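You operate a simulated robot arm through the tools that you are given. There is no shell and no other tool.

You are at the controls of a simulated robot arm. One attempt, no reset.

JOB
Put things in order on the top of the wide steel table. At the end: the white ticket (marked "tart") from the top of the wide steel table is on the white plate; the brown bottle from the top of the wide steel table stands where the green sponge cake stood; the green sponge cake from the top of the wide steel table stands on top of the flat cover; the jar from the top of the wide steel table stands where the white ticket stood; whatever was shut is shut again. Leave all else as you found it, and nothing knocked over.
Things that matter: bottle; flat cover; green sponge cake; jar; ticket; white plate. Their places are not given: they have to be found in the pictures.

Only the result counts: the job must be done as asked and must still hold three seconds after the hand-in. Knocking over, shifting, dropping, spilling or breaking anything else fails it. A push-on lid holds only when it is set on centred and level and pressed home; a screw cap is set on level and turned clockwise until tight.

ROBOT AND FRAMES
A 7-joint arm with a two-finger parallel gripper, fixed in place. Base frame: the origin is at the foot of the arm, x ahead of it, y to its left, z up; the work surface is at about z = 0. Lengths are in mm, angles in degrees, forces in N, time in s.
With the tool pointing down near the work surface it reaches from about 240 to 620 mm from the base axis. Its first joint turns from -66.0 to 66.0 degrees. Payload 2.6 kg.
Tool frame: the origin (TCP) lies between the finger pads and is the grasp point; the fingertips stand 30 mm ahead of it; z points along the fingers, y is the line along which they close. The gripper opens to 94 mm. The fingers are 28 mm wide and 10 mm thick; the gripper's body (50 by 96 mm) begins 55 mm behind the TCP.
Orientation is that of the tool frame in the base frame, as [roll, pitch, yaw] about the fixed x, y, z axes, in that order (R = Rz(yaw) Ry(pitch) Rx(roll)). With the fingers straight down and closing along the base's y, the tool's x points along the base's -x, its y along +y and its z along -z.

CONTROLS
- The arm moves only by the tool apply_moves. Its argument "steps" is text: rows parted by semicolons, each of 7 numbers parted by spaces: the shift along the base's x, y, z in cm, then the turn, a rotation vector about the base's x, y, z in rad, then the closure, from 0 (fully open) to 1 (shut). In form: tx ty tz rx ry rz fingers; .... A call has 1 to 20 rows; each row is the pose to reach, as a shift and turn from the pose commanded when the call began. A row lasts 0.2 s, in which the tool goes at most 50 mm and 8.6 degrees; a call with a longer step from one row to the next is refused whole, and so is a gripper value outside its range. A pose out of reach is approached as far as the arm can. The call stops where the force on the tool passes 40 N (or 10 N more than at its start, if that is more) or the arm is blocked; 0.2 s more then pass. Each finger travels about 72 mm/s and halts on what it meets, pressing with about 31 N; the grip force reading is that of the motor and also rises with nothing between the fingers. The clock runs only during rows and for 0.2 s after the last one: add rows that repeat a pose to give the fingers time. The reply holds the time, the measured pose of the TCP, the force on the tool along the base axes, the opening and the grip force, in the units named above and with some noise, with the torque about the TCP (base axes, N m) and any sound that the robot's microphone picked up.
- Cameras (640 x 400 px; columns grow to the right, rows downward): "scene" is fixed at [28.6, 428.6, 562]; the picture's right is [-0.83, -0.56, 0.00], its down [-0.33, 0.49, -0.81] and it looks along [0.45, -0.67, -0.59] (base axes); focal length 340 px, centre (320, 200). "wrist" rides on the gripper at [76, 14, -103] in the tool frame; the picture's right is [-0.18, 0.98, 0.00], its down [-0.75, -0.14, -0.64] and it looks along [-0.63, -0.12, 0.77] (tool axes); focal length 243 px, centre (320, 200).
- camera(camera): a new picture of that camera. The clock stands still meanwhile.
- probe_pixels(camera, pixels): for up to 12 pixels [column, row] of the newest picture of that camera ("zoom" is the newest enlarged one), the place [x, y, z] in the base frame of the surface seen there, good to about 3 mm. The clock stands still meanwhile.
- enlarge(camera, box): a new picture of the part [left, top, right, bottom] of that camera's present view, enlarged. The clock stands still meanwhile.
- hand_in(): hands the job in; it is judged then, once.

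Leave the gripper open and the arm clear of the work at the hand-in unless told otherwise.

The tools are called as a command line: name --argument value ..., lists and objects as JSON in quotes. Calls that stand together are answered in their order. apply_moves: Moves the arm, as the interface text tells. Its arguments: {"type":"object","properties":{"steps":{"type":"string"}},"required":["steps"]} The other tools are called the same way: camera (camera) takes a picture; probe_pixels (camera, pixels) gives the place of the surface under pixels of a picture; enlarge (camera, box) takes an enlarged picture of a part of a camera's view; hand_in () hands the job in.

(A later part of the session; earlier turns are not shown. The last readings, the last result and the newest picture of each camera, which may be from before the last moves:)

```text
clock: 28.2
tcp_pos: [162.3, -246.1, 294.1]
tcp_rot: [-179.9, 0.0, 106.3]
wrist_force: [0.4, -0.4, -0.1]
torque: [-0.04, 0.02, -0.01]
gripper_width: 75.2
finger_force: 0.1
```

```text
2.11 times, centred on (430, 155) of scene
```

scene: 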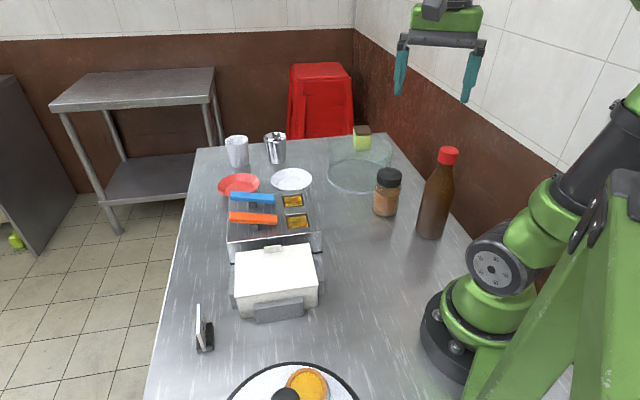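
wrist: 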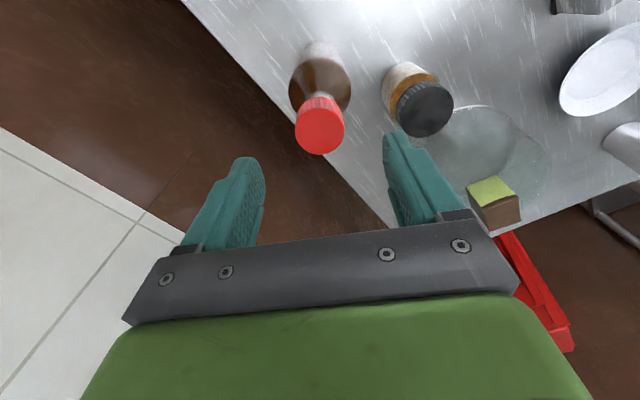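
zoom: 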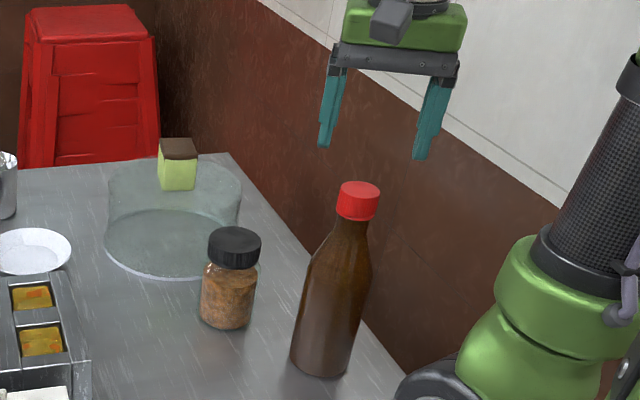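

The cap centre works out to [161.8,-246.9], right under the tool. I descend to z≈212 and close on the cap.

apply_moves --steps "0 -0.05 -3 0 0 0 0.2; 0 -0.05 -6 0 0 0 0.2; 0 -0.05 -7.5 0 0 0 0.2; 0 -0.05 -8.2 0 0 0 0.2; 0 -0.05 -8.2 0 0 0 0.2"

camera --camera "wrist"

enlarge --camera "scene" --box '[380, 60, 520, 250]'

```text
clock: 29.4
tcp_pos: [160.4, -246.7, 213.3]
tcp_rot: [180.0, 0.0, 106.3]
wrist_force: [-0.2, -0.2, 0.3]
torque: [0.0, -0.01, 0.01]
gripper_width: 75.3
finger_force: 0.2
```

```text
taken
```

wrist: 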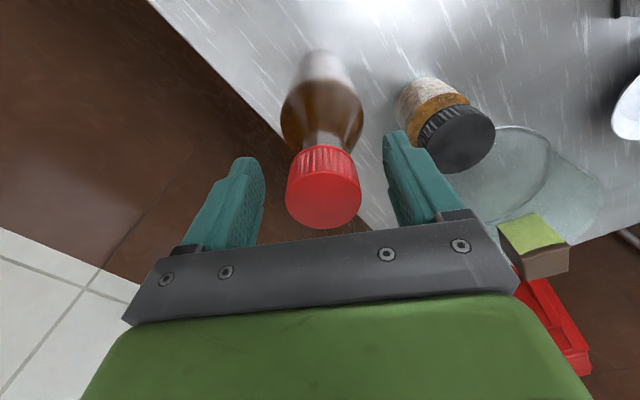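

```text
2.11 times, centred on (450, 155) of scene
```

zoom: 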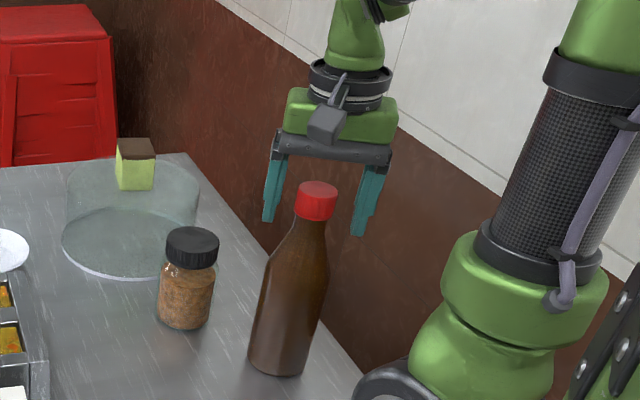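

The cap is centred between the fingers. I close on it.

apply_moves --steps "0 0 0 0 0 0 0.4; 0 0 0 0 0 0 0.5; 0 0 0 0 0 0 0.6; 0 0 0 0 0 0 0.75; 0 0 0 0 0 0 0.75; 0 0 0 0 0 0 0.75"

```text
clock: 30.8
tcp_pos: [161.4, -247.7, 213.1]
tcp_rot: [180.0, 0.0, 106.4]
wrist_force: [1.5, 0.3, 0.4]
torque: [0.03, -0.24, 0.01]
gripper_width: 34.3
finger_force: 31.5
```

Gripped at 34.3 mm, 31.5 N. I lift 2 cm gently and check.

apply_moves --steps "0 0 0.5 0 0 0 0.8; 0 0 1 0 0 0 0.8; 0 0 2 0 0 0 0.8; 0 0 2 0 0 0 0.8"

enlarge --camera "scene" --box '[360, 60, 500, 250]'

```text
clock: 31.8
tcp_pos: [161.2, -247.0, 232.7]
tcp_rot: [-180.0, 0.1, 106.3]
wrist_force: [0.6, -0.5, -6.8]
torque: [0.02, 0.02, -0.01]
gripper_width: 34.1
finger_force: 31.4
```

```text
2.11 times, centred on (430, 155) of scene
```

zoom: 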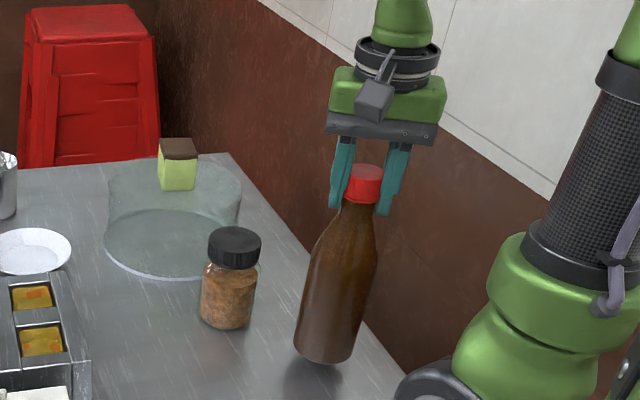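

Bottle lifted cleanly (≈0.7 kg). I raise it so its bottom clears the jar, then carry it over to the cake's former place [304,-133].

apply_moves --steps "0 0 2.5 0 0 0 0.8; 0 0 5.5 0 0 0 0.8; 0 0 8.5 0 0 0 0.8; 0 0 11 0 0 0 0.8; 1.5 1.2 11 0 0 0 0.8; 3.7 3 11 0 0 0 0.8; 6.1 4.9 11 0 0 0 0.8; 8.5 6.8 11 0 0 0 0.8; 10.9 8.7 11 0 0 0 0.8; 13 10.3 11 0 0 0 0.8; 14.27 11.4 11 0 0 0 0.8; 14.27 11.4 11 0 0 0 0.8; 14.27 11.4 11 0 0 0 0.8"

camera --camera "scene"

camera --camera "wrist"

```text
clock: 34.6
tcp_pos: [303.8, -133.7, 343.3]
tcp_rot: [-180.0, 0.0, 106.3]
wrist_force: [-0.1, -0.6, -6.0]
torque: [-0.03, 0.01, -0.03]
gripper_width: 34.0
finger_force: 30.7
```

```text
taken
```

scene: 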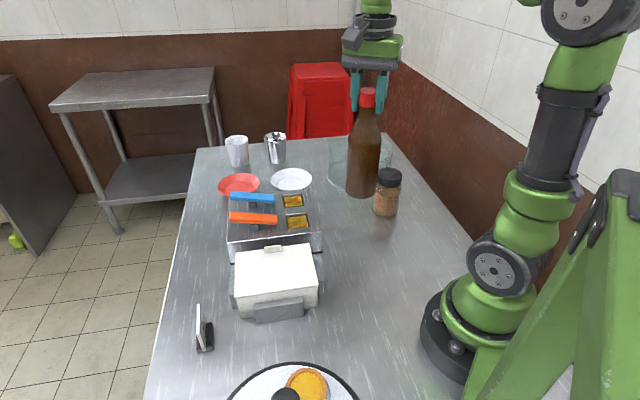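

```text
taken
```

wrist: 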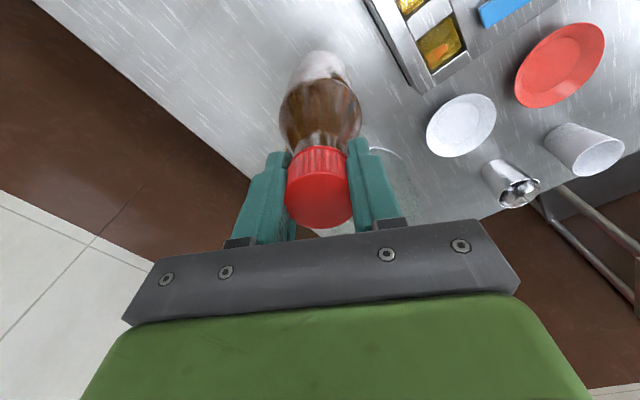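

Over the spot. I lower the bottle to just above the table.

apply_moves --steps "0 0 -2 0 0 0 0.8; 0 0 -5 0 0 0 0.8; 0 0 -8 0 0 0 0.8; 0 0 -10.5 0 0 0 0.8; 0 0 -12 0 0 0 0.8; 0 0 -12.6 0 0 0 0.8; 0 0 -12.8 0 0 0 0.8; 0 0 -12.8 0 0 0 0.8"

enlarge --camera "scene" --box '[290, 80, 450, 260]'

```text
clock: 36.4
tcp_pos: [303.0, -133.4, 214.9]
tcp_rot: [179.9, 0.1, 106.3]
wrist_force: [-0.1, 0.4, -6.0]
torque: [-0.02, 0.0, 0.03]
gripper_width: 34.1
finger_force: 30.2
```

```text
2.22 times, centred on (370, 170) of scene
```

zoom: 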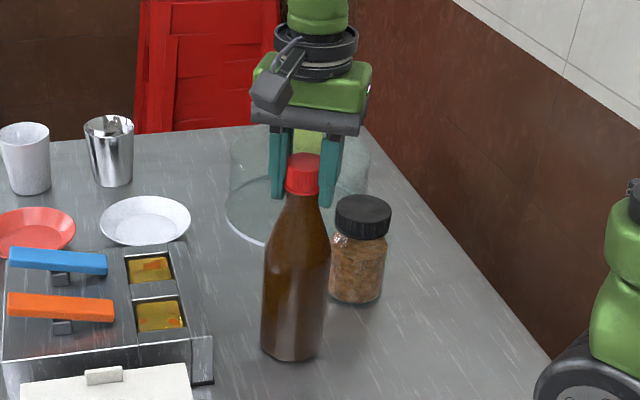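

The bottle is about 2 mm above the table. I lower in 1 mm steps until it rests.

apply_moves --steps "0 0 -0.1 0 0 0 0.8; 0 0 -0.2 0 0 0 0.8; 0 0 -0.25 0 0 0 0.8; 0 0 -0.25 0 0 0 0.8"

```text
clock: 37.4
tcp_pos: [304.4, -133.3, 212.6]
tcp_rot: [179.9, 0.0, 106.3]
wrist_force: [-6.7, 2.8, 19.6]
torque: [0.0, 0.83, -0.04]
gripper_width: 34.0
finger_force: 31.4
```

Contact (≈20 N). I ease up 1 mm, then open slowly.

apply_moves --steps "0 0 0.08 0 0 0 0.8; 0 0 0.1 0 0 0 0.8"

```text
clock: 38.0
tcp_pos: [303.3, -132.6, 212.2]
tcp_rot: [180.0, 0.0, 106.3]
wrist_force: [-3.4, 0.5, 15.1]
torque: [-0.39, 0.37, -0.1]
gripper_width: 34.2
finger_force: 30.9
```

apply_moves --steps "0 0 0.08 0 0 0 0.8; 0 0 0.08 0 0 0 0.8"

```text
clock: 38.6
tcp_pos: [304.7, -132.5, 213.3]
tcp_rot: [-179.9, 0.0, 106.3]
wrist_force: [0.0, 0.3, -4.8]
torque: [-0.18, -0.06, -0.01]
gripper_width: 34.0
finger_force: 31.4
```

Almost unloaded (−4.8 N of its ≈6.5 N weight), so it just touches. I open slowly.

apply_moves --steps "0 0 -0.02 0 0 0 0.7; 0 0 -0.02 0 0 0 0.6; 0 0 -0.02 0 0 0 0.5; 0 0 -0.02 0 0 0 0.4; 0 0 -0.02 0 0 0 0.3; 0 0 -0.02 0 0 0 0.2; 0 0 -0.02 0 0 0 0.2"

camera --camera "wrist"

enlarge --camera "scene" --box '[290, 80, 450, 260]'

```text
clock: 40.2
tcp_pos: [303.9, -133.1, 214.0]
tcp_rot: [-180.0, 0.0, 106.3]
wrist_force: [-1.0, -0.9, -0.3]
torque: [0.04, 0.02, -0.01]
gripper_width: 75.3
finger_force: 0.2
```

```text
taken
```

wrist: 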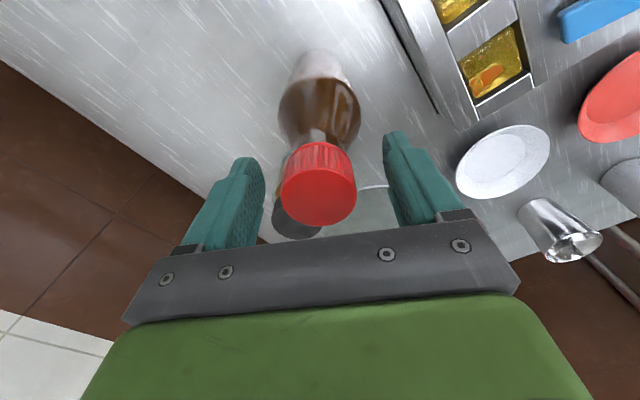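

```text
2.22 times, centred on (370, 170) of scene
```

zoom: 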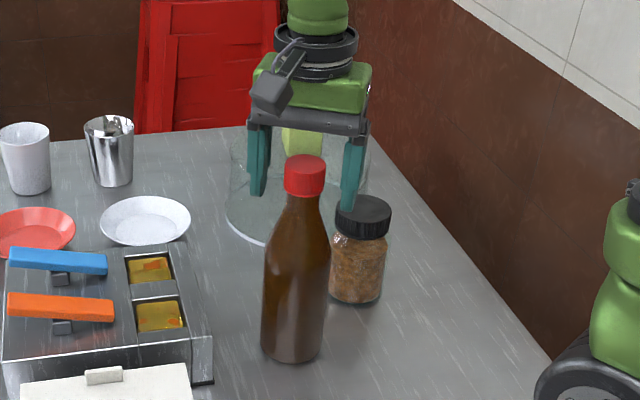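

The bottle stands free. I rise and go to above the ticket at [389,261.5], turning to yaw ≈140° so the fingers close across the card.

apply_moves --steps "0 0 3 0 0 0 0.2; 0 0 7.5 0 0 0 0.1; 0 0 12 0 0 0 0; 0.85 3.95 12 0 0 0.06 0; 1.7 7.9 12 0 0 0.12 0; 2.55 11.85 12 0 0 0.18 0; 3.4 15.8 12 0 0 0.24 0; 4.25 19.75 11 0 0 0.3 0; 5.1 23.7 9 0 0 0.36 0; 5.95 27.65 7 0 0 0.42 0; 6.8 31.6 5 0 0 0.48 0; 7.65 35.5 3 0 0 0.54 0; 8.5 39.45 1 0 0 0.588 0; 8.5 39.45 0 0 0 0.588 0; 8.5 39.45 0 0 0 0.588 0"

camera --camera "wrist"

camera --camera "scene"

```text
clock: 43.4
tcp_pos: [388.4, 263.3, 212.0]
tcp_rot: [-180.0, 0.1, 140.0]
wrist_force: [1.0, 0.4, 0.4]
torque: [-0.02, 0.0, 0.03]
gripper_width: 94.2
finger_force: 0.0
```

```text
taken
```

wrist: 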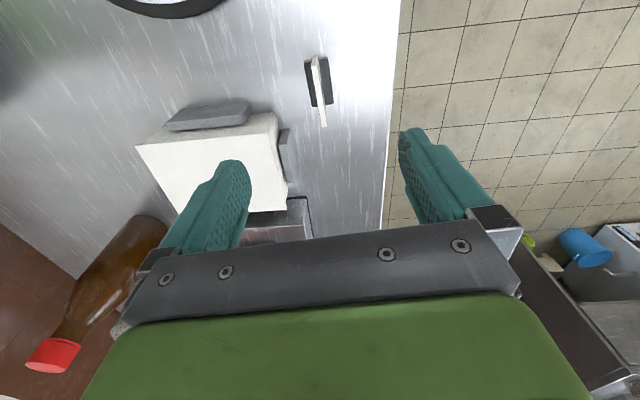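

```text
taken
```

scene: 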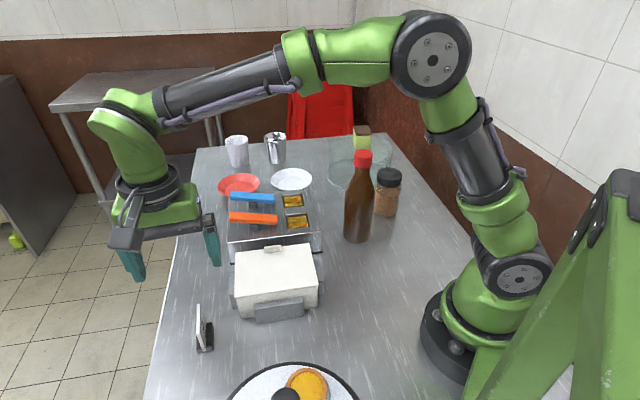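

The ticket is seen end-on at (318,85). I enlarge and probe to refine its centre and angle.

enlarge --camera "wrist" --box '[280, 40, 360, 140]'

```text
4.00 times, centred on (320, 90) of wrist
```

zoom: 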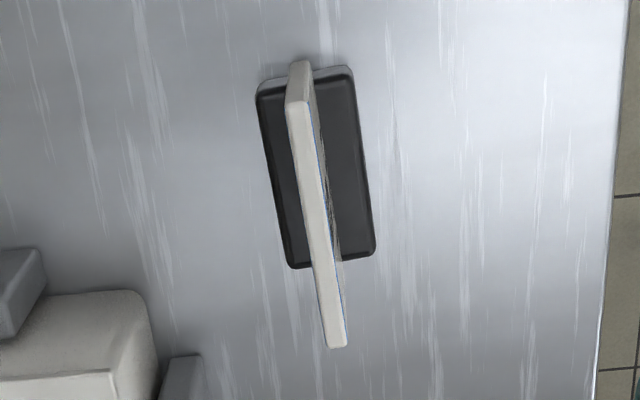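

probe_pixels --camera "zoom" --pixels '[[297, 108], [336, 343], [316, 220], [305, 160], [328, 290], [300, 70], [260, 100], [295, 262], [350, 80], [370, 250], [345, 160], [280, 170]]'

```text
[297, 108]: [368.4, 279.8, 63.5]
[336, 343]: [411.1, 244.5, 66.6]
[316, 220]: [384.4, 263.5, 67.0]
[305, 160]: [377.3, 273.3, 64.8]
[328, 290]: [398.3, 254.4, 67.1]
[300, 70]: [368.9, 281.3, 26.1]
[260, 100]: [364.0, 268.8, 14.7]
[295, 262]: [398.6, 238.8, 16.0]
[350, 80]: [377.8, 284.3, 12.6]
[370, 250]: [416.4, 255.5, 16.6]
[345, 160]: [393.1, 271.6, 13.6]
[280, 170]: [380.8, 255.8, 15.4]
```

Ticket centre ≈[389.3,262], angle matches. I descend with the fingers part-closed (≈50 mm) to z≈50, straddling the card above its base.

apply_moves --steps "0.05 -0.08 -4 0 0 0 0.3; 0.05 -0.08 -8 0 0 0 0.45; 0.05 -0.08 -12 0 0 0 0.47; 0.05 -0.08 -14.5 0 0 0 0.47; 0.05 -0.08 -16.1 0 0 0 0.47; 0.05 -0.08 -16.1 0 0 0 0.47"

camera --camera "wrist"

enlarge --camera "scene" --box '[140, 250, 300, 380]'

```text
clock: 44.8
tcp_pos: [387.9, 261.2, 52.9]
tcp_rot: [-179.9, -0.1, 139.9]
wrist_force: [0.2, 0.1, 0.4]
torque: [-0.03, 0.02, 0.01]
gripper_width: 49.7
finger_force: 0.1
```

```text
taken
```

wrist: 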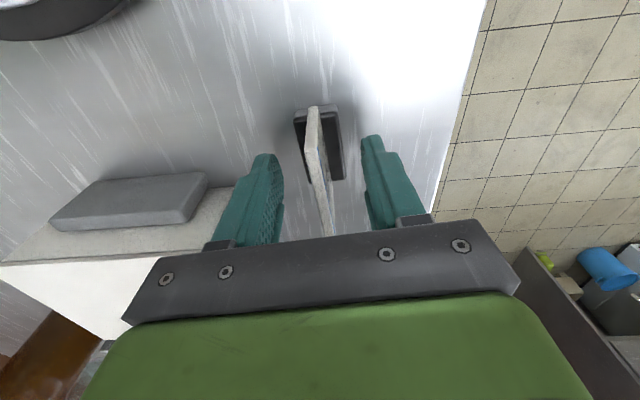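

```text
3.08 times, centred on (220, 315) of scene
```

zoom: 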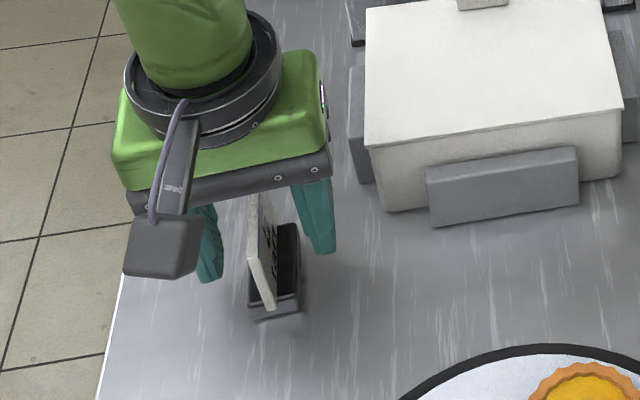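

The card is between the fingers, above the base. I close fully on it.

apply_moves --steps "0.05 0.05 0 0 0 0 0.6; 0.05 0.05 0 0 0 0 0.75; 0.05 0.05 0 0 0 0 0.85; 0.05 0.05 0 0 0 0 0.95; 0.05 0.05 0 0 0 0 1; 0.05 0.05 0 0 0 0 1; 0.05 0.05 0 0 0 0 1"

camera --camera "wrist"

```text
clock: 46.4
tcp_pos: [388.9, 259.8, 52.9]
tcp_rot: [-180.0, 0.0, 140.0]
wrist_force: [-0.1, -0.2, 0.7]
torque: [-0.01, -0.01, -0.03]
gripper_width: 9.6
finger_force: 31.1
```

```text
taken
```

wrist: 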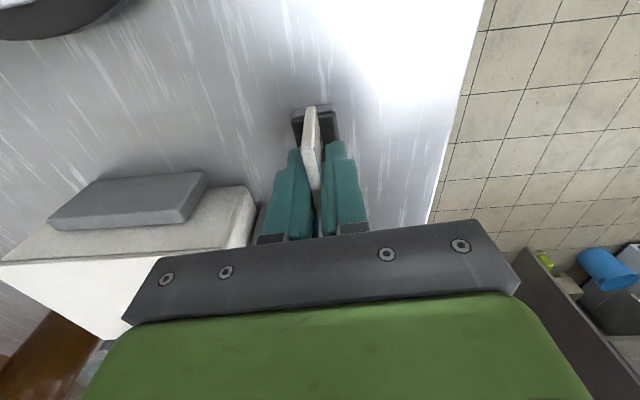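

Gripped (9.6 mm thick). Before carrying I check heights of fryer handles and cups on the way in the scene picture.

camera --camera "scene"

probe_pixels --camera "scene" --pixels '[[253, 217], [253, 197], [275, 140], [270, 136], [237, 138], [233, 150], [275, 155], [291, 172], [291, 185], [272, 179], [310, 179], [288, 190]]'

enlarge --camera "scene" --box '[210, 125, 340, 205]'

```text
taken
```

scene: 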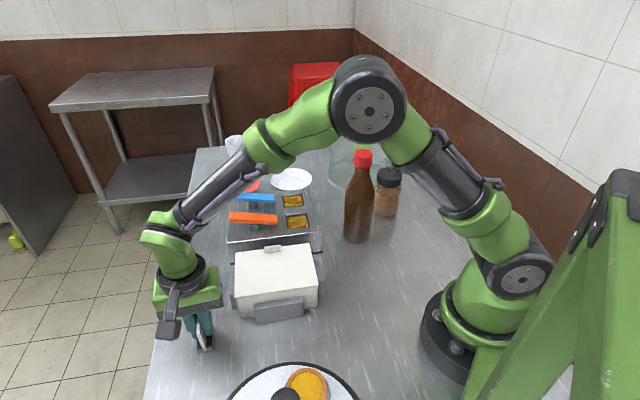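

```text
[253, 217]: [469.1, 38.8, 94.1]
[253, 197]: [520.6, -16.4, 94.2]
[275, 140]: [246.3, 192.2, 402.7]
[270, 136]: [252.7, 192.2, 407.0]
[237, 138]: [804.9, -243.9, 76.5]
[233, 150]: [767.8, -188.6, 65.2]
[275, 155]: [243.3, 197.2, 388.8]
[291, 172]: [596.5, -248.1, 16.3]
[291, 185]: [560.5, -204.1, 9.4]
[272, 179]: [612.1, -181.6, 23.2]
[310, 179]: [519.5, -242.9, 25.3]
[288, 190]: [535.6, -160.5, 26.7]
```

```text
4.92 times, centred on (275, 165) of scene
```

zoom: 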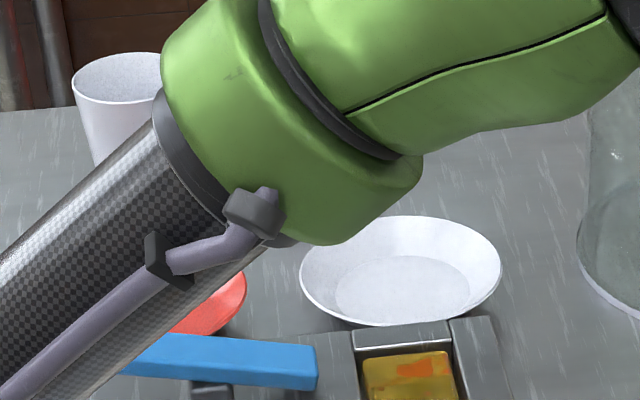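

Plate centre ≈[567,-212.5], flat part radius ≈38. I lift the ticket to z≈200 and carry it toward [563,-211], turning to yaw 160°.

apply_moves --steps "0 0 1.5 0 0 0 1; 0 0 6 0 0 0 1; 0 0 10.5 0 0 0 1; 0 0 14.5 0 0 0 1; 1.2 -3.2 14.5 0 0 0.03 1; 2.9 -7.9 14.5 0 0 0.06 1; 4.5 -12.3 14.5 0 0 0.09 1; 6.1 -16.7 14.5 0 0 0.12 1; 7.7 -21.1 14.5 0 0 0.15 1; 9.3 -25.5 14.5 0 0 0.18 1; 10.9 -29.9 14.5 0 0 0.22 1; 12.5 -34.3 14.5 0 0 0.26 1; 14.1 -38.5 14.5 0 0 0.3 1; 15.5 -42.2 14.5 0 0 0.33 1; 16.7 -45.4 14.5 0 0 0.349 1; 17.4 -47.2 14.5 0 0 0.349 1; 17.4 -47.2 14.5 0 0 0.349 1"

camera --camera "wrist"

camera --camera "scene"

enlarge --camera "scene" --box '[210, 85, 370, 215]'

```text
clock: 50.0
tcp_pos: [558.8, -204.4, 198.4]
tcp_rot: [-180.0, 0.0, 160.1]
wrist_force: [-0.1, -0.1, -1.3]
torque: [-0.01, 0.0, -0.01]
gripper_width: 9.8
finger_force: 30.8
out of reach, approached as far as the arm can: row 16, 17
```

```text
taken
```

wrist: 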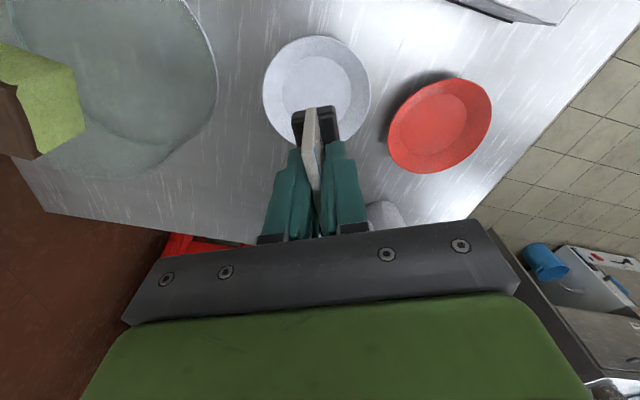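

```text
taken
```

scene: 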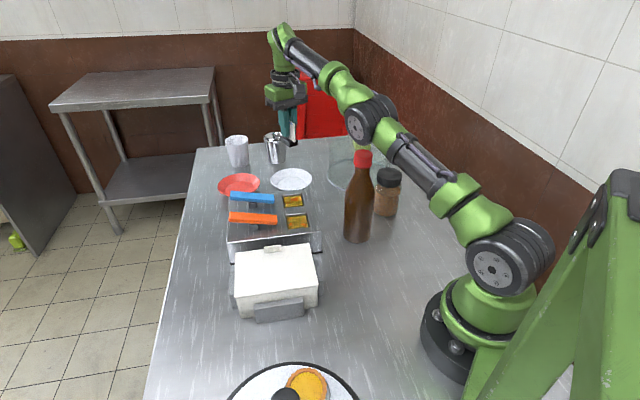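

```text
3.08 times, centred on (290, 150) of scene
```

zoom: 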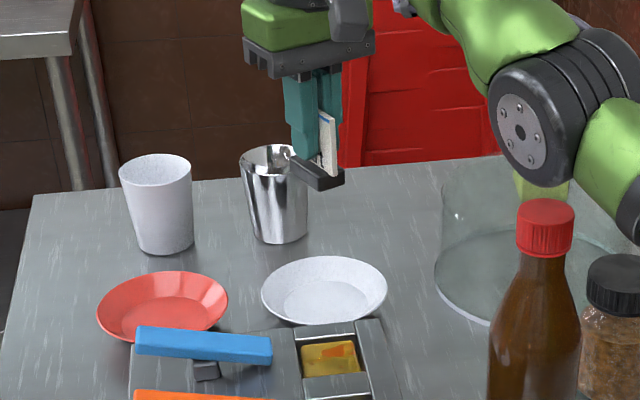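

Row 16–17 were just out of reach at this height. The bottle stands near this arm direction, so before lowering I check the arm links' heights over the bottle by probing the links.

probe_pixels --camera "scene" --pixels '[[358, 125], [385, 125], [405, 155], [425, 180], [440, 205], [400, 165], [415, 185], [345, 85], [330, 75], [375, 140], [362, 156], [455, 235]]'

enlarge --camera "scene" --box '[330, 60, 530, 260]'

```text
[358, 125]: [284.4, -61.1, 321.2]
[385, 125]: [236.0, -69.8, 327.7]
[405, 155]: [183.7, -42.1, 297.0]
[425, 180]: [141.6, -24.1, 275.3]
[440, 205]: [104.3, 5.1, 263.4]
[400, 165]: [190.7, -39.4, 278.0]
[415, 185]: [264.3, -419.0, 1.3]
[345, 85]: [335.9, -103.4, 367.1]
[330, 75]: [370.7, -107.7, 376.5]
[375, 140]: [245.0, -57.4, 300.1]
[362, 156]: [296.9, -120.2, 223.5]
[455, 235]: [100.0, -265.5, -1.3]
```

```text
2.00 times, centred on (430, 160) of scene
```

zoom: 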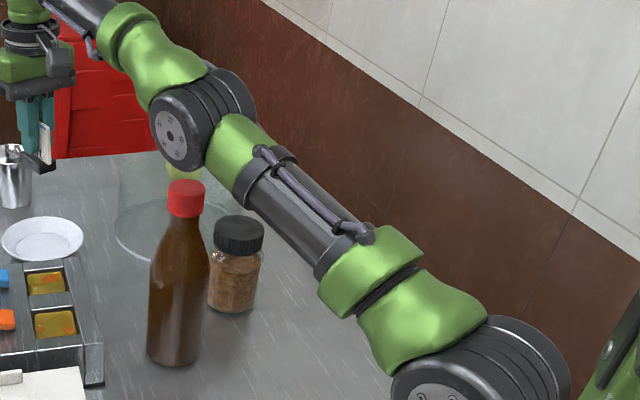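

Links pass well above the bottle (elbow ≈320 and it rises as the tool lowers). I lower the ticket to TCP z≈95 and re-check.

apply_moves --steps "0 0 -2.5 0 0 0 1; 0 0 -5 0 0 0 1; 0 0 -7.5 0 0 0 1; 0 0 -9.5 0 0 0 1; 0 0 -10.3 0 0 0 1; 0 0 -10.3 0 0 0 1"

camera --camera "wrist"

camera --camera "scene"

enlarge --camera "scene" --box '[240, 95, 350, 205]'

```text
clock: 51.4
tcp_pos: [557.8, -204.2, 94.3]
tcp_rot: [180.0, 0.1, 160.0]
wrist_force: [-0.5, 0.1, -1.0]
torque: [0.02, -0.01, -0.01]
gripper_width: 9.8
finger_force: 31.3
```

```text
taken
```

wrist: 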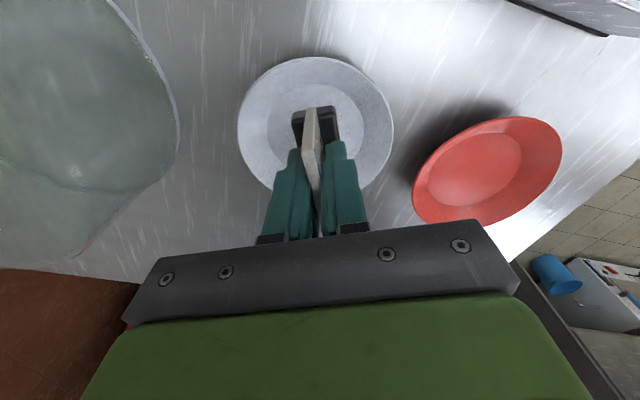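

```text
taken
```

scene: 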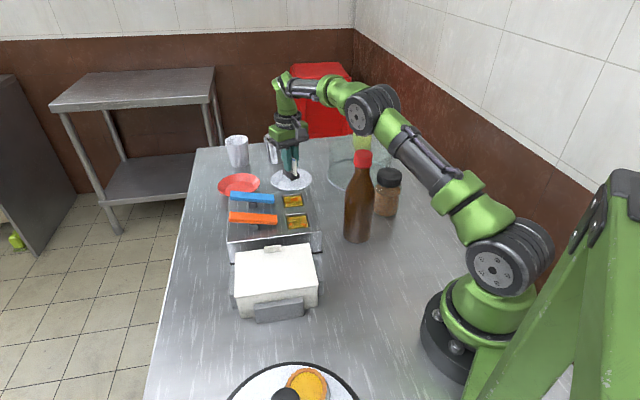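

```text
3.64 times, centred on (295, 150) of scene
```

zoom: 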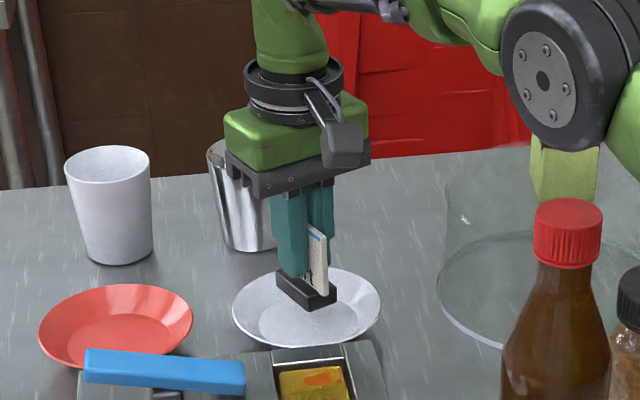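

The ticket hangs level over the plate at [557.8,-204.2]. I shift to about [565,-212] and lower to just above the plate's flat (TCP ≈62).

apply_moves --steps "0.4 -0.4 -0.5 0 0 0 1; 0.7 -0.75 -1.2 0 0 0 1; 0.7 -0.75 -2.2 0 0 0 1; 0.7 -0.75 -3 0 0 0 1; 0.7 -0.75 -3.2 0 0 0 1; 0.7 -0.75 -3.2 0 0 0 1"

camera --camera "wrist"

enlarge --camera "scene" --box '[250, 125, 330, 205]'

```text
clock: 52.8
tcp_pos: [566.4, -210.5, 62.9]
tcp_rot: [-180.0, 0.0, 160.0]
wrist_force: [-0.7, 0.3, -0.9]
torque: [0.0, -0.03, -0.03]
gripper_width: 9.6
finger_force: 30.8
```

```text
taken
```

wrist: 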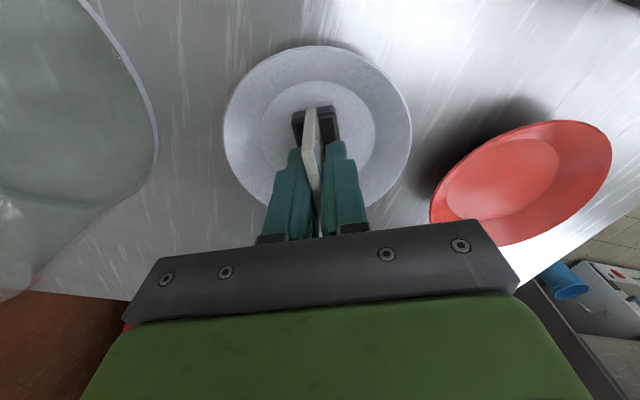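

```text
5.00 times, centred on (290, 165) of scene
```

zoom: 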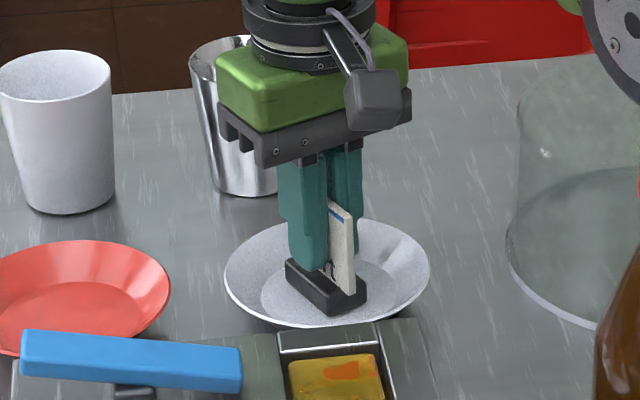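

The base is centred over the plate's flat. I lower in 1 mm steps till contact.

apply_moves --steps "0 0 -0.1 0 0 0 1; 0 0 -0.2 0 0 0 1; 0 0 -0.2 0 0 0 1"

```text
clock: 53.6
tcp_pos: [565.7, -210.9, 61.3]
tcp_rot: [180.0, 0.1, 160.0]
wrist_force: [-1.5, 0.6, 3.5]
torque: [0.0, 0.03, -0.01]
gripper_width: 9.8
finger_force: 31.3
```

Contact (≈4.5 N). I open the fingers slowly to about 45 mm and rise.

apply_moves --steps "0 0 0 0 0 0 0.9; 0 0 0 0 0 0 0.8; 0 0 0 0 0 0 0.7; 0 0 0 0 0 0 0.6; 0 0 0 0 0 0 0.55; 0 0 0 0 0 0 0.55"

camera --camera "wrist"

enlarge --camera "scene" --box '[250, 125, 330, 205]'

```text
clock: 55.0
tcp_pos: [565.4, -211.1, 61.1]
tcp_rot: [180.0, 0.0, 160.0]
wrist_force: [-0.1, 0.5, -1.0]
torque: [0.01, -0.01, 0.03]
gripper_width: 42.2
finger_force: 0.1
```

```text
taken
```

wrist: 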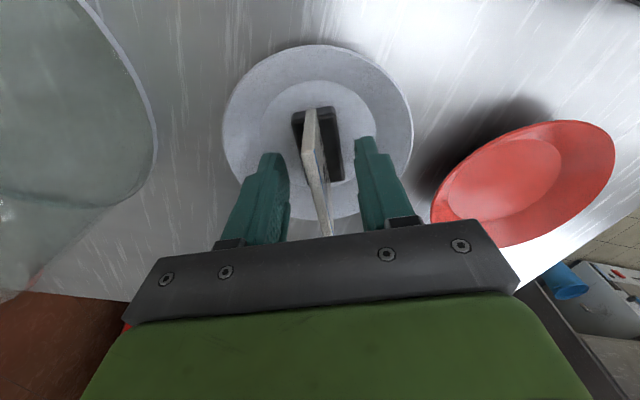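

```text
5.00 times, centred on (290, 165) of scene
```

zoom: 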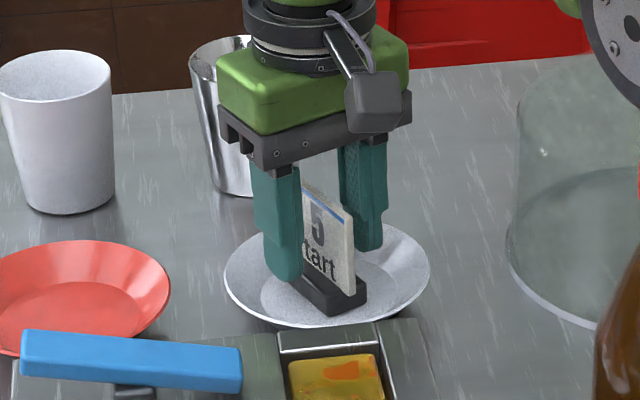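

The ticket stands free on the plate. I rise, retract and go to hover above the jar at about [285,-245,300].

apply_moves --steps "0 0 2 0 0 0 0.55; 0 0 6 0 0 0 0.5; 0 0 10 0 0 0 0.4; -3 -0.3 13 0 0 0 0.2; -6 -0.6 16 0 0 0 0; -9 -0.9 19 0 0 0 0; -12 -1.2 22 0 0 0 0; -15 -1.6 24 0 0 0.02 0; -19 -2 24 0 0 0.05 0; -23 -2.5 24 0 0 0.08 0; -26 -3 24 0 0 0.087 0; -28 -3.4 24 0 0 0.087 0; -28 -3.4 24 0 0 0.087 0"

camera --camera "wrist"

camera --camera "scene"

```text
clock: 57.8
tcp_pos: [286.7, -244.4, 301.1]
tcp_rot: [180.0, 0.0, 165.0]
wrist_force: [0.0, -0.3, -0.3]
torque: [-0.02, 0.02, 0.05]
gripper_width: 93.9
finger_force: 0.0
```

```text
taken
```

wrist: 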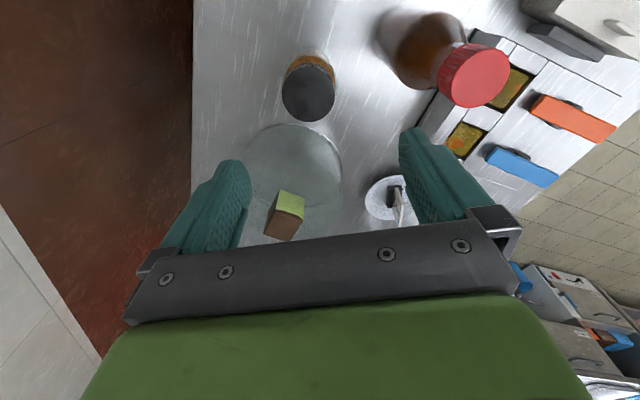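

```text
taken
```

scene: 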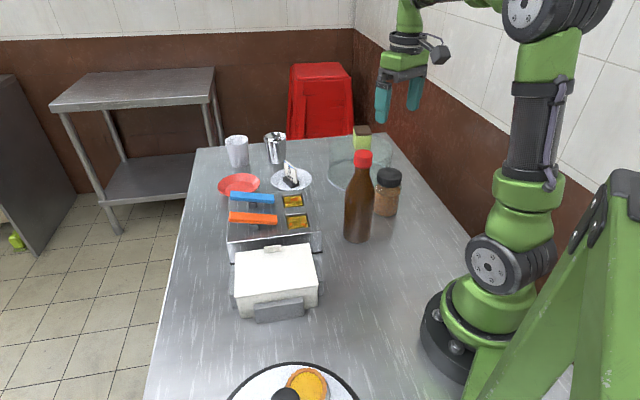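

The jar's lid is at (308,93). I enlarge and probe it for centre and size.

enlarge --camera "wrist" --box '[260, 40, 360, 140]'

probe_pixels --camera "zoom" --pixels '[[275, 220], [180, 230], [375, 215], [275, 135], [280, 310], [215, 160], [345, 290], [205, 285], [350, 150], [290, 80], [200, 100], [375, 110]]'

enlarge --camera "scene" --box '[340, 140, 430, 230]'

probe_pixels --camera "zoom" --pixels '[[335, 140], [280, 150], [395, 150], [335, 175], [335, 120], [330, 250], [265, 250], [385, 270], [325, 325], [325, 345], [335, 190], [330, 215]]'

```text
4.00 times, centred on (310, 90) of wrist
```

zoom: 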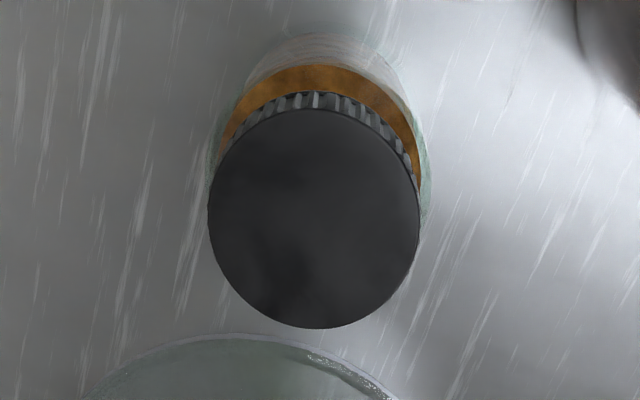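

```text
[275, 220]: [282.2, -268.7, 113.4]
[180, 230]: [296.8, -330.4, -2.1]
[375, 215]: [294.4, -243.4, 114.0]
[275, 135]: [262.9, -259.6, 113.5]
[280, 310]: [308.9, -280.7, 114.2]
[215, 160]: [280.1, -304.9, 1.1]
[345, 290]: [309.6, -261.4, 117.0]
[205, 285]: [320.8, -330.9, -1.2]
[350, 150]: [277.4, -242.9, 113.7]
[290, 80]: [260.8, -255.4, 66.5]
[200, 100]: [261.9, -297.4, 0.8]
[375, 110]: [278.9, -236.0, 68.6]
```

```text
4.44 times, centred on (385, 185) of scene
```

zoom: 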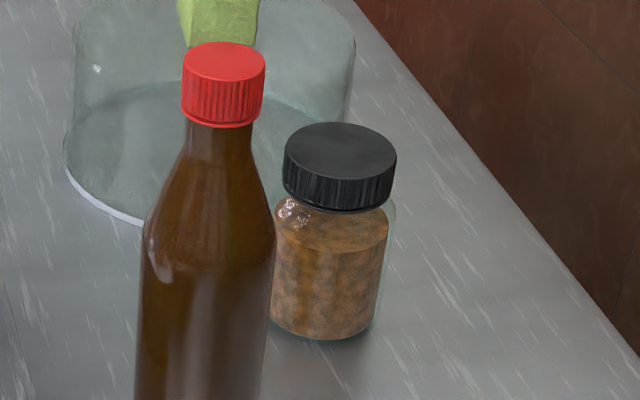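

```text
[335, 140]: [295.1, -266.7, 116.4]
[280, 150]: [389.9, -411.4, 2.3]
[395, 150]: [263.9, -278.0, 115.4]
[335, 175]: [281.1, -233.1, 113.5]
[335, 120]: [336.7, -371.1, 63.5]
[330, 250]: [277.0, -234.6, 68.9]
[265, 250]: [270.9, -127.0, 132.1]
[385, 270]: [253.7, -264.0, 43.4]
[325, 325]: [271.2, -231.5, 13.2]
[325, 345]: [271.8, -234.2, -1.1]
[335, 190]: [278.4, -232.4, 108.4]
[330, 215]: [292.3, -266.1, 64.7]
```

Jar centre ≈[287,-259], lid top z≈114, body ≈70 mm wide. I centre over it and descend to z≈150 first.

apply_moves --steps "0.03 -1.0 -3 0 0 0 0; 0.05 -1.5 -7 0 0 0 0; 0.05 -1.5 -11 0 0 0 0; 0.05 -1.5 -14.5 0 0 0 0; 0.05 -1.5 -14.5 0 0 0 0"

camera --camera "wrist"

enlarge --camera "scene" --box '[320, 80, 450, 240]'

```text
clock: 59.0
tcp_pos: [285.6, -260.2, 155.7]
tcp_rot: [179.9, 0.0, 164.9]
wrist_force: [0.5, 0.3, -0.2]
torque: [-0.02, -0.03, -0.01]
gripper_width: 93.9
finger_force: 0.0
```

```text
taken
```

wrist: 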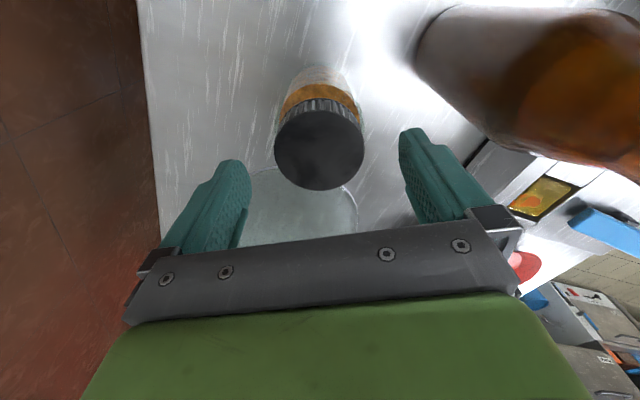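

```text
2.50 times, centred on (385, 160) of scene
```

zoom: 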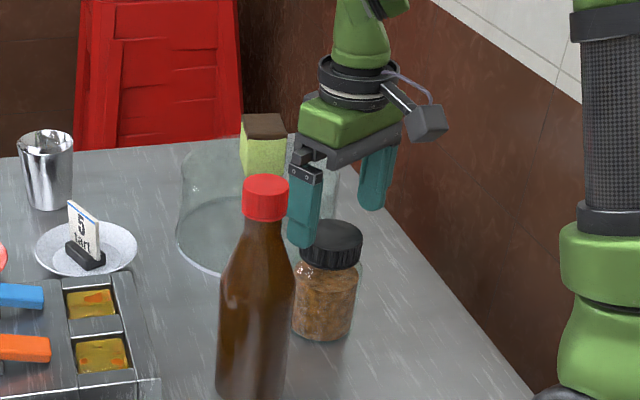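

The computed lid centre is [285.5,-261.5]; the tool is within about 1 mm. I descend to z≈70.

apply_moves --steps "0 -0.08 -3 0 0 0 0; 0 -0.08 -5.5 0 0 0 0; 0 -0.08 -7.5 0 0 0 0; 0 -0.08 -8.5 0 0 0 0; 0 -0.08 -8.5 0 0 0 0"

camera --camera "wrist"

enlarge --camera "scene" --box '[320, 80, 450, 240]'

```text
clock: 60.2
tcp_pos: [284.7, -261.6, 72.1]
tcp_rot: [180.0, 0.0, 165.0]
wrist_force: [-0.6, 0.7, -0.3]
torque: [0.0, -0.04, -0.02]
gripper_width: 94.2
finger_force: 0.2
```

```text
taken
```

wrist: 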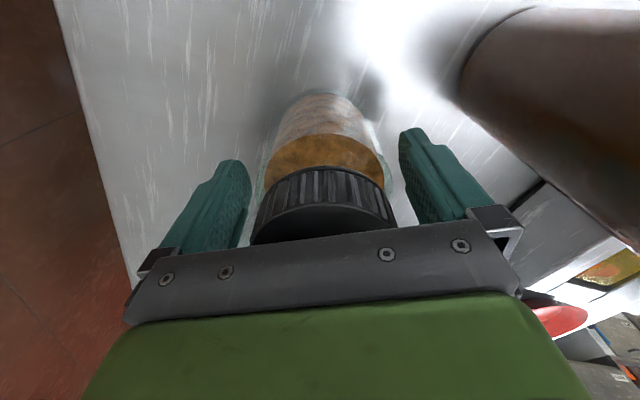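

```text
2.50 times, centred on (385, 160) of scene
```

zoom: 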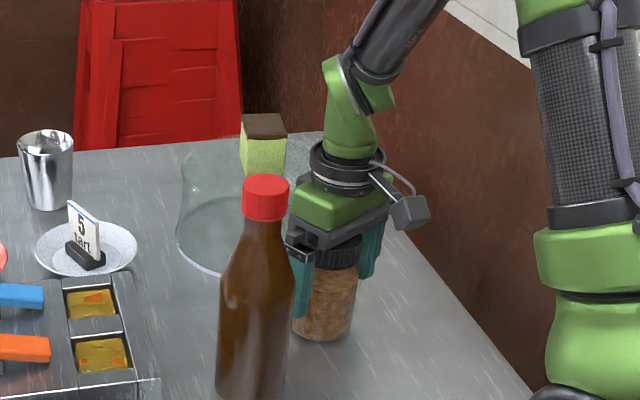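

The jar is between the fingers. I close on its body.

apply_moves --steps "0 0 0 0 0 0 0.1; 0 0 0 0 0 0 0.2; 0 0 0 0 0 0 0.3; 0 0 0 0 0 0 0.4; 0 0 0 0 0 0 0.45; 0 0 0 0 0 0 0.45"

```text
clock: 61.6
tcp_pos: [285.1, -261.7, 71.7]
tcp_rot: [180.0, -0.1, 165.0]
wrist_force: [1.4, -0.3, -0.6]
torque: [0.05, -0.07, -0.01]
gripper_width: 73.5
finger_force: 30.8
```

Gripped (73.5 mm, 31 N). I lift straight up, checking after 3 cm.

apply_moves --steps "0 0 0.5 0 0 0 0.48; 0 0 1.5 0 0 0 0.48; 0 0 3 0 0 0 0.48; 0 0 3 0 0 0 0.48"

enlarge --camera "scene" --box '[320, 80, 450, 240]'

```text
clock: 62.6
tcp_pos: [287.1, -262.2, 102.0]
tcp_rot: [-179.9, -0.1, 165.0]
wrist_force: [0.4, -0.3, -3.5]
torque: [0.01, 0.04, -0.01]
gripper_width: 72.7
finger_force: 30.6
```

```text
2.50 times, centred on (385, 160) of scene
```

zoom: 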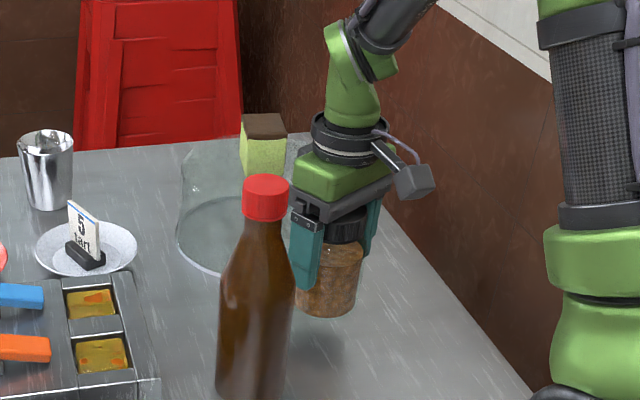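

Lifted (3.5 N). Before carrying, I probe the box's corners nearest to the ticket's old place to choose the finger direction there.

camera --camera "scene"

probe_pixels --camera "scene" --pixels '[[238, 302], [242, 315], [233, 290], [236, 270], [232, 305], [256, 318], [304, 312], [300, 300], [235, 252], [318, 285], [240, 318], [231, 280]]'

enlarge --camera "scene" --box '[180, 240, 340, 370]'

```text
taken
```

scene: 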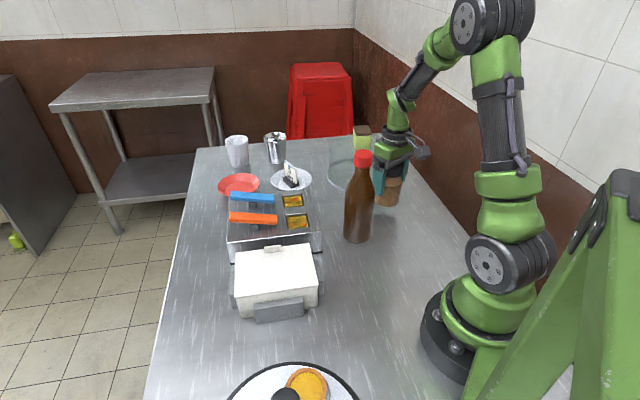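

```text
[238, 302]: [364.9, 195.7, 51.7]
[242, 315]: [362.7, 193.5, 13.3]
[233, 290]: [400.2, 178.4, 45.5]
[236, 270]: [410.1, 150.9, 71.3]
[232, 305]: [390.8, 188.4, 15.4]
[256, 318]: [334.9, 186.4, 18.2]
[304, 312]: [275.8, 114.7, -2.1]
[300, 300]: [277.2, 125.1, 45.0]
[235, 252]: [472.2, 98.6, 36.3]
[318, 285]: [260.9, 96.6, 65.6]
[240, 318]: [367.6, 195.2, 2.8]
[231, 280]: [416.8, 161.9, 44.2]
```

```text
3.08 times, centred on (260, 305) of scene
```

zoom: 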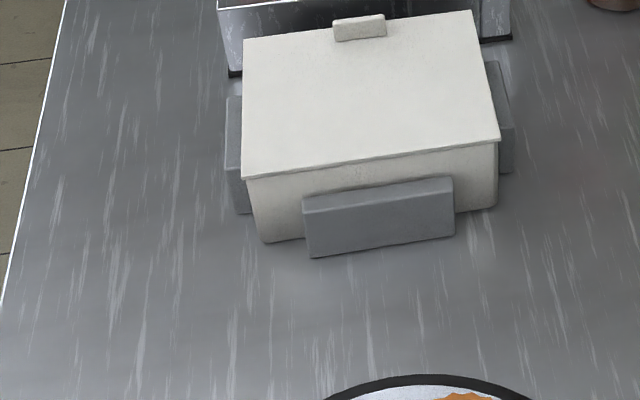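

The nearest box corner is ≈[365,196], so yaw 135° keeps the fingers clear. I raise the jar well above the bottle and carry it to over [389,262].

apply_moves --steps "0 0 3 0 0 0 0.48; 0 0 7 0 0 0 0.48; 0 0 11.5 0 0 0 0.48; 0 0 16 0 0 0 0.48; 0 0 20.5 0 0 0 0.48; 0 0 24.3 0 0 0 0.48; 0.5 2.5 24.3 0 0 -0.03 0.48; 1.3 6.8 24.3 0 0 -0.07 0.48; 2.2 11.2 24.3 0 0 -0.11 0.48; 3.1 15.6 24.3 0 0 -0.16 0.48; 3.9 20 24.3 0 0 -0.2 0.48; 4.8 24.4 24.3 0 0 -0.25 0.48; 5.7 28.8 23 0 0 -0.3 0.48; 6.6 33.2 21 0 0 -0.35 0.48; 7.4 37.6 19 0 0 -0.4 0.48; 8.3 42 17 0 0 -0.44 0.48; 9.2 46.4 15 0 0 -0.48 0.48; 10 50.4 13 0 0 -0.524 0.48; 10.33 52.3 12 0 0 -0.524 0.48; 10.33 52.3 12 0 0 -0.524 0.48"

camera --camera "scene"

camera --camera "wrist"

```text
clock: 66.8
tcp_pos: [387.7, 264.2, 220.9]
tcp_rot: [-179.9, 0.1, 134.9]
wrist_force: [0.9, 0.2, -4.1]
torque: [0.03, 0.0, 0.0]
gripper_width: 72.6
finger_force: 30.9
```

```text
taken
```

scene: 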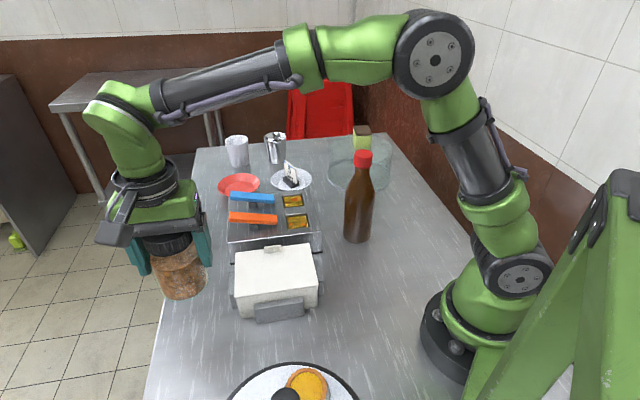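

```text
taken
```

wrist: 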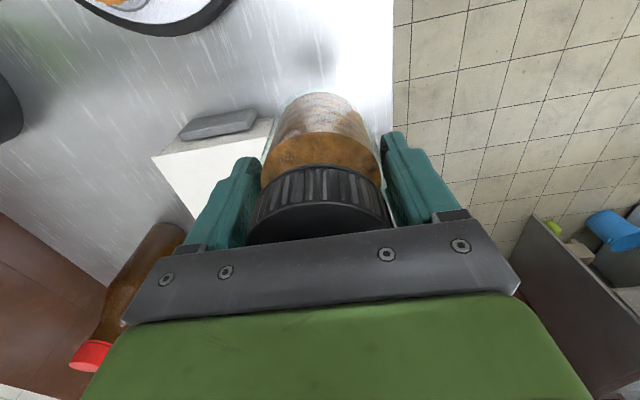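

Over the spot; I correct by (1.5,-2) mm and lower to just above the table.

apply_moves --steps "0.1 -0.15 -3 0 0 0 0.48; 0.13 -0.17 -6.5 0 0 0 0.48; 0.13 -0.17 -10 0 0 0 0.48; 0.13 -0.17 -12.5 0 0 0 0.48; 0.13 -0.17 -14 0 0 0 0.48; 0.13 -0.17 -14.6 0 0 0 0.48; 0.13 -0.17 -14.6 0 0 0 0.48"

enlarge --camera "scene" --box '[140, 230, 300, 390]'

camera --camera "wrist"

```text
clock: 68.4
tcp_pos: [391.2, 260.1, 75.1]
tcp_rot: [-180.0, -0.1, 134.9]
wrist_force: [0.3, -1.0, -3.2]
torque: [0.03, 0.0, 0.04]
gripper_width: 72.7
finger_force: 31.0
```

```text
2.50 times, centred on (220, 310) of scene
```

zoom: 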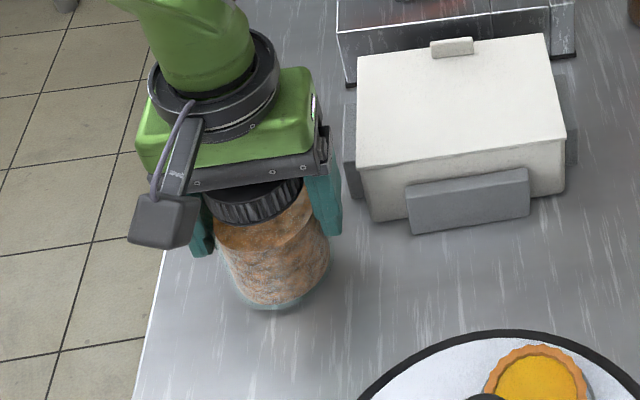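

```text
taken
```

wrist: 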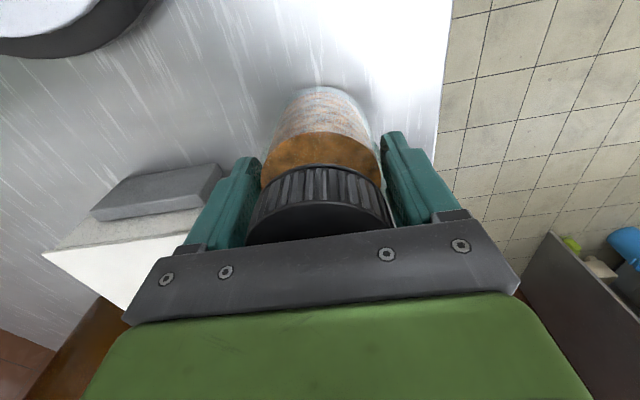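

About 3–4 mm above the table. I lower in 1 mm steps.

apply_moves --steps "0 0 -0.1 0 0 0 0.48; 0 0 -0.2 0 0 0 0.48; 0 0 -0.3 0 0 0 0.48; 0 0 -0.3 0 0 0 0.48"

```text
clock: 69.4
tcp_pos: [389.8, 261.6, 72.6]
tcp_rot: [180.0, 0.0, 135.0]
wrist_force: [0.1, -0.5, -3.1]
torque: [0.04, -0.01, 0.02]
gripper_width: 72.7
finger_force: 30.7
```

apply_moves --steps "0 0 -0.08 0 0 0 0.48; 0 0 -0.12 0 0 0 0.48; 0 0 -0.12 0 0 0 0.48"

```text
clock: 70.2
tcp_pos: [391.8, 260.0, 71.4]
tcp_rot: [179.9, 0.0, 134.9]
wrist_force: [-0.5, -2.8, 3.5]
torque: [-0.18, 0.3, 0.02]
gripper_width: 72.7
finger_force: 31.2
```

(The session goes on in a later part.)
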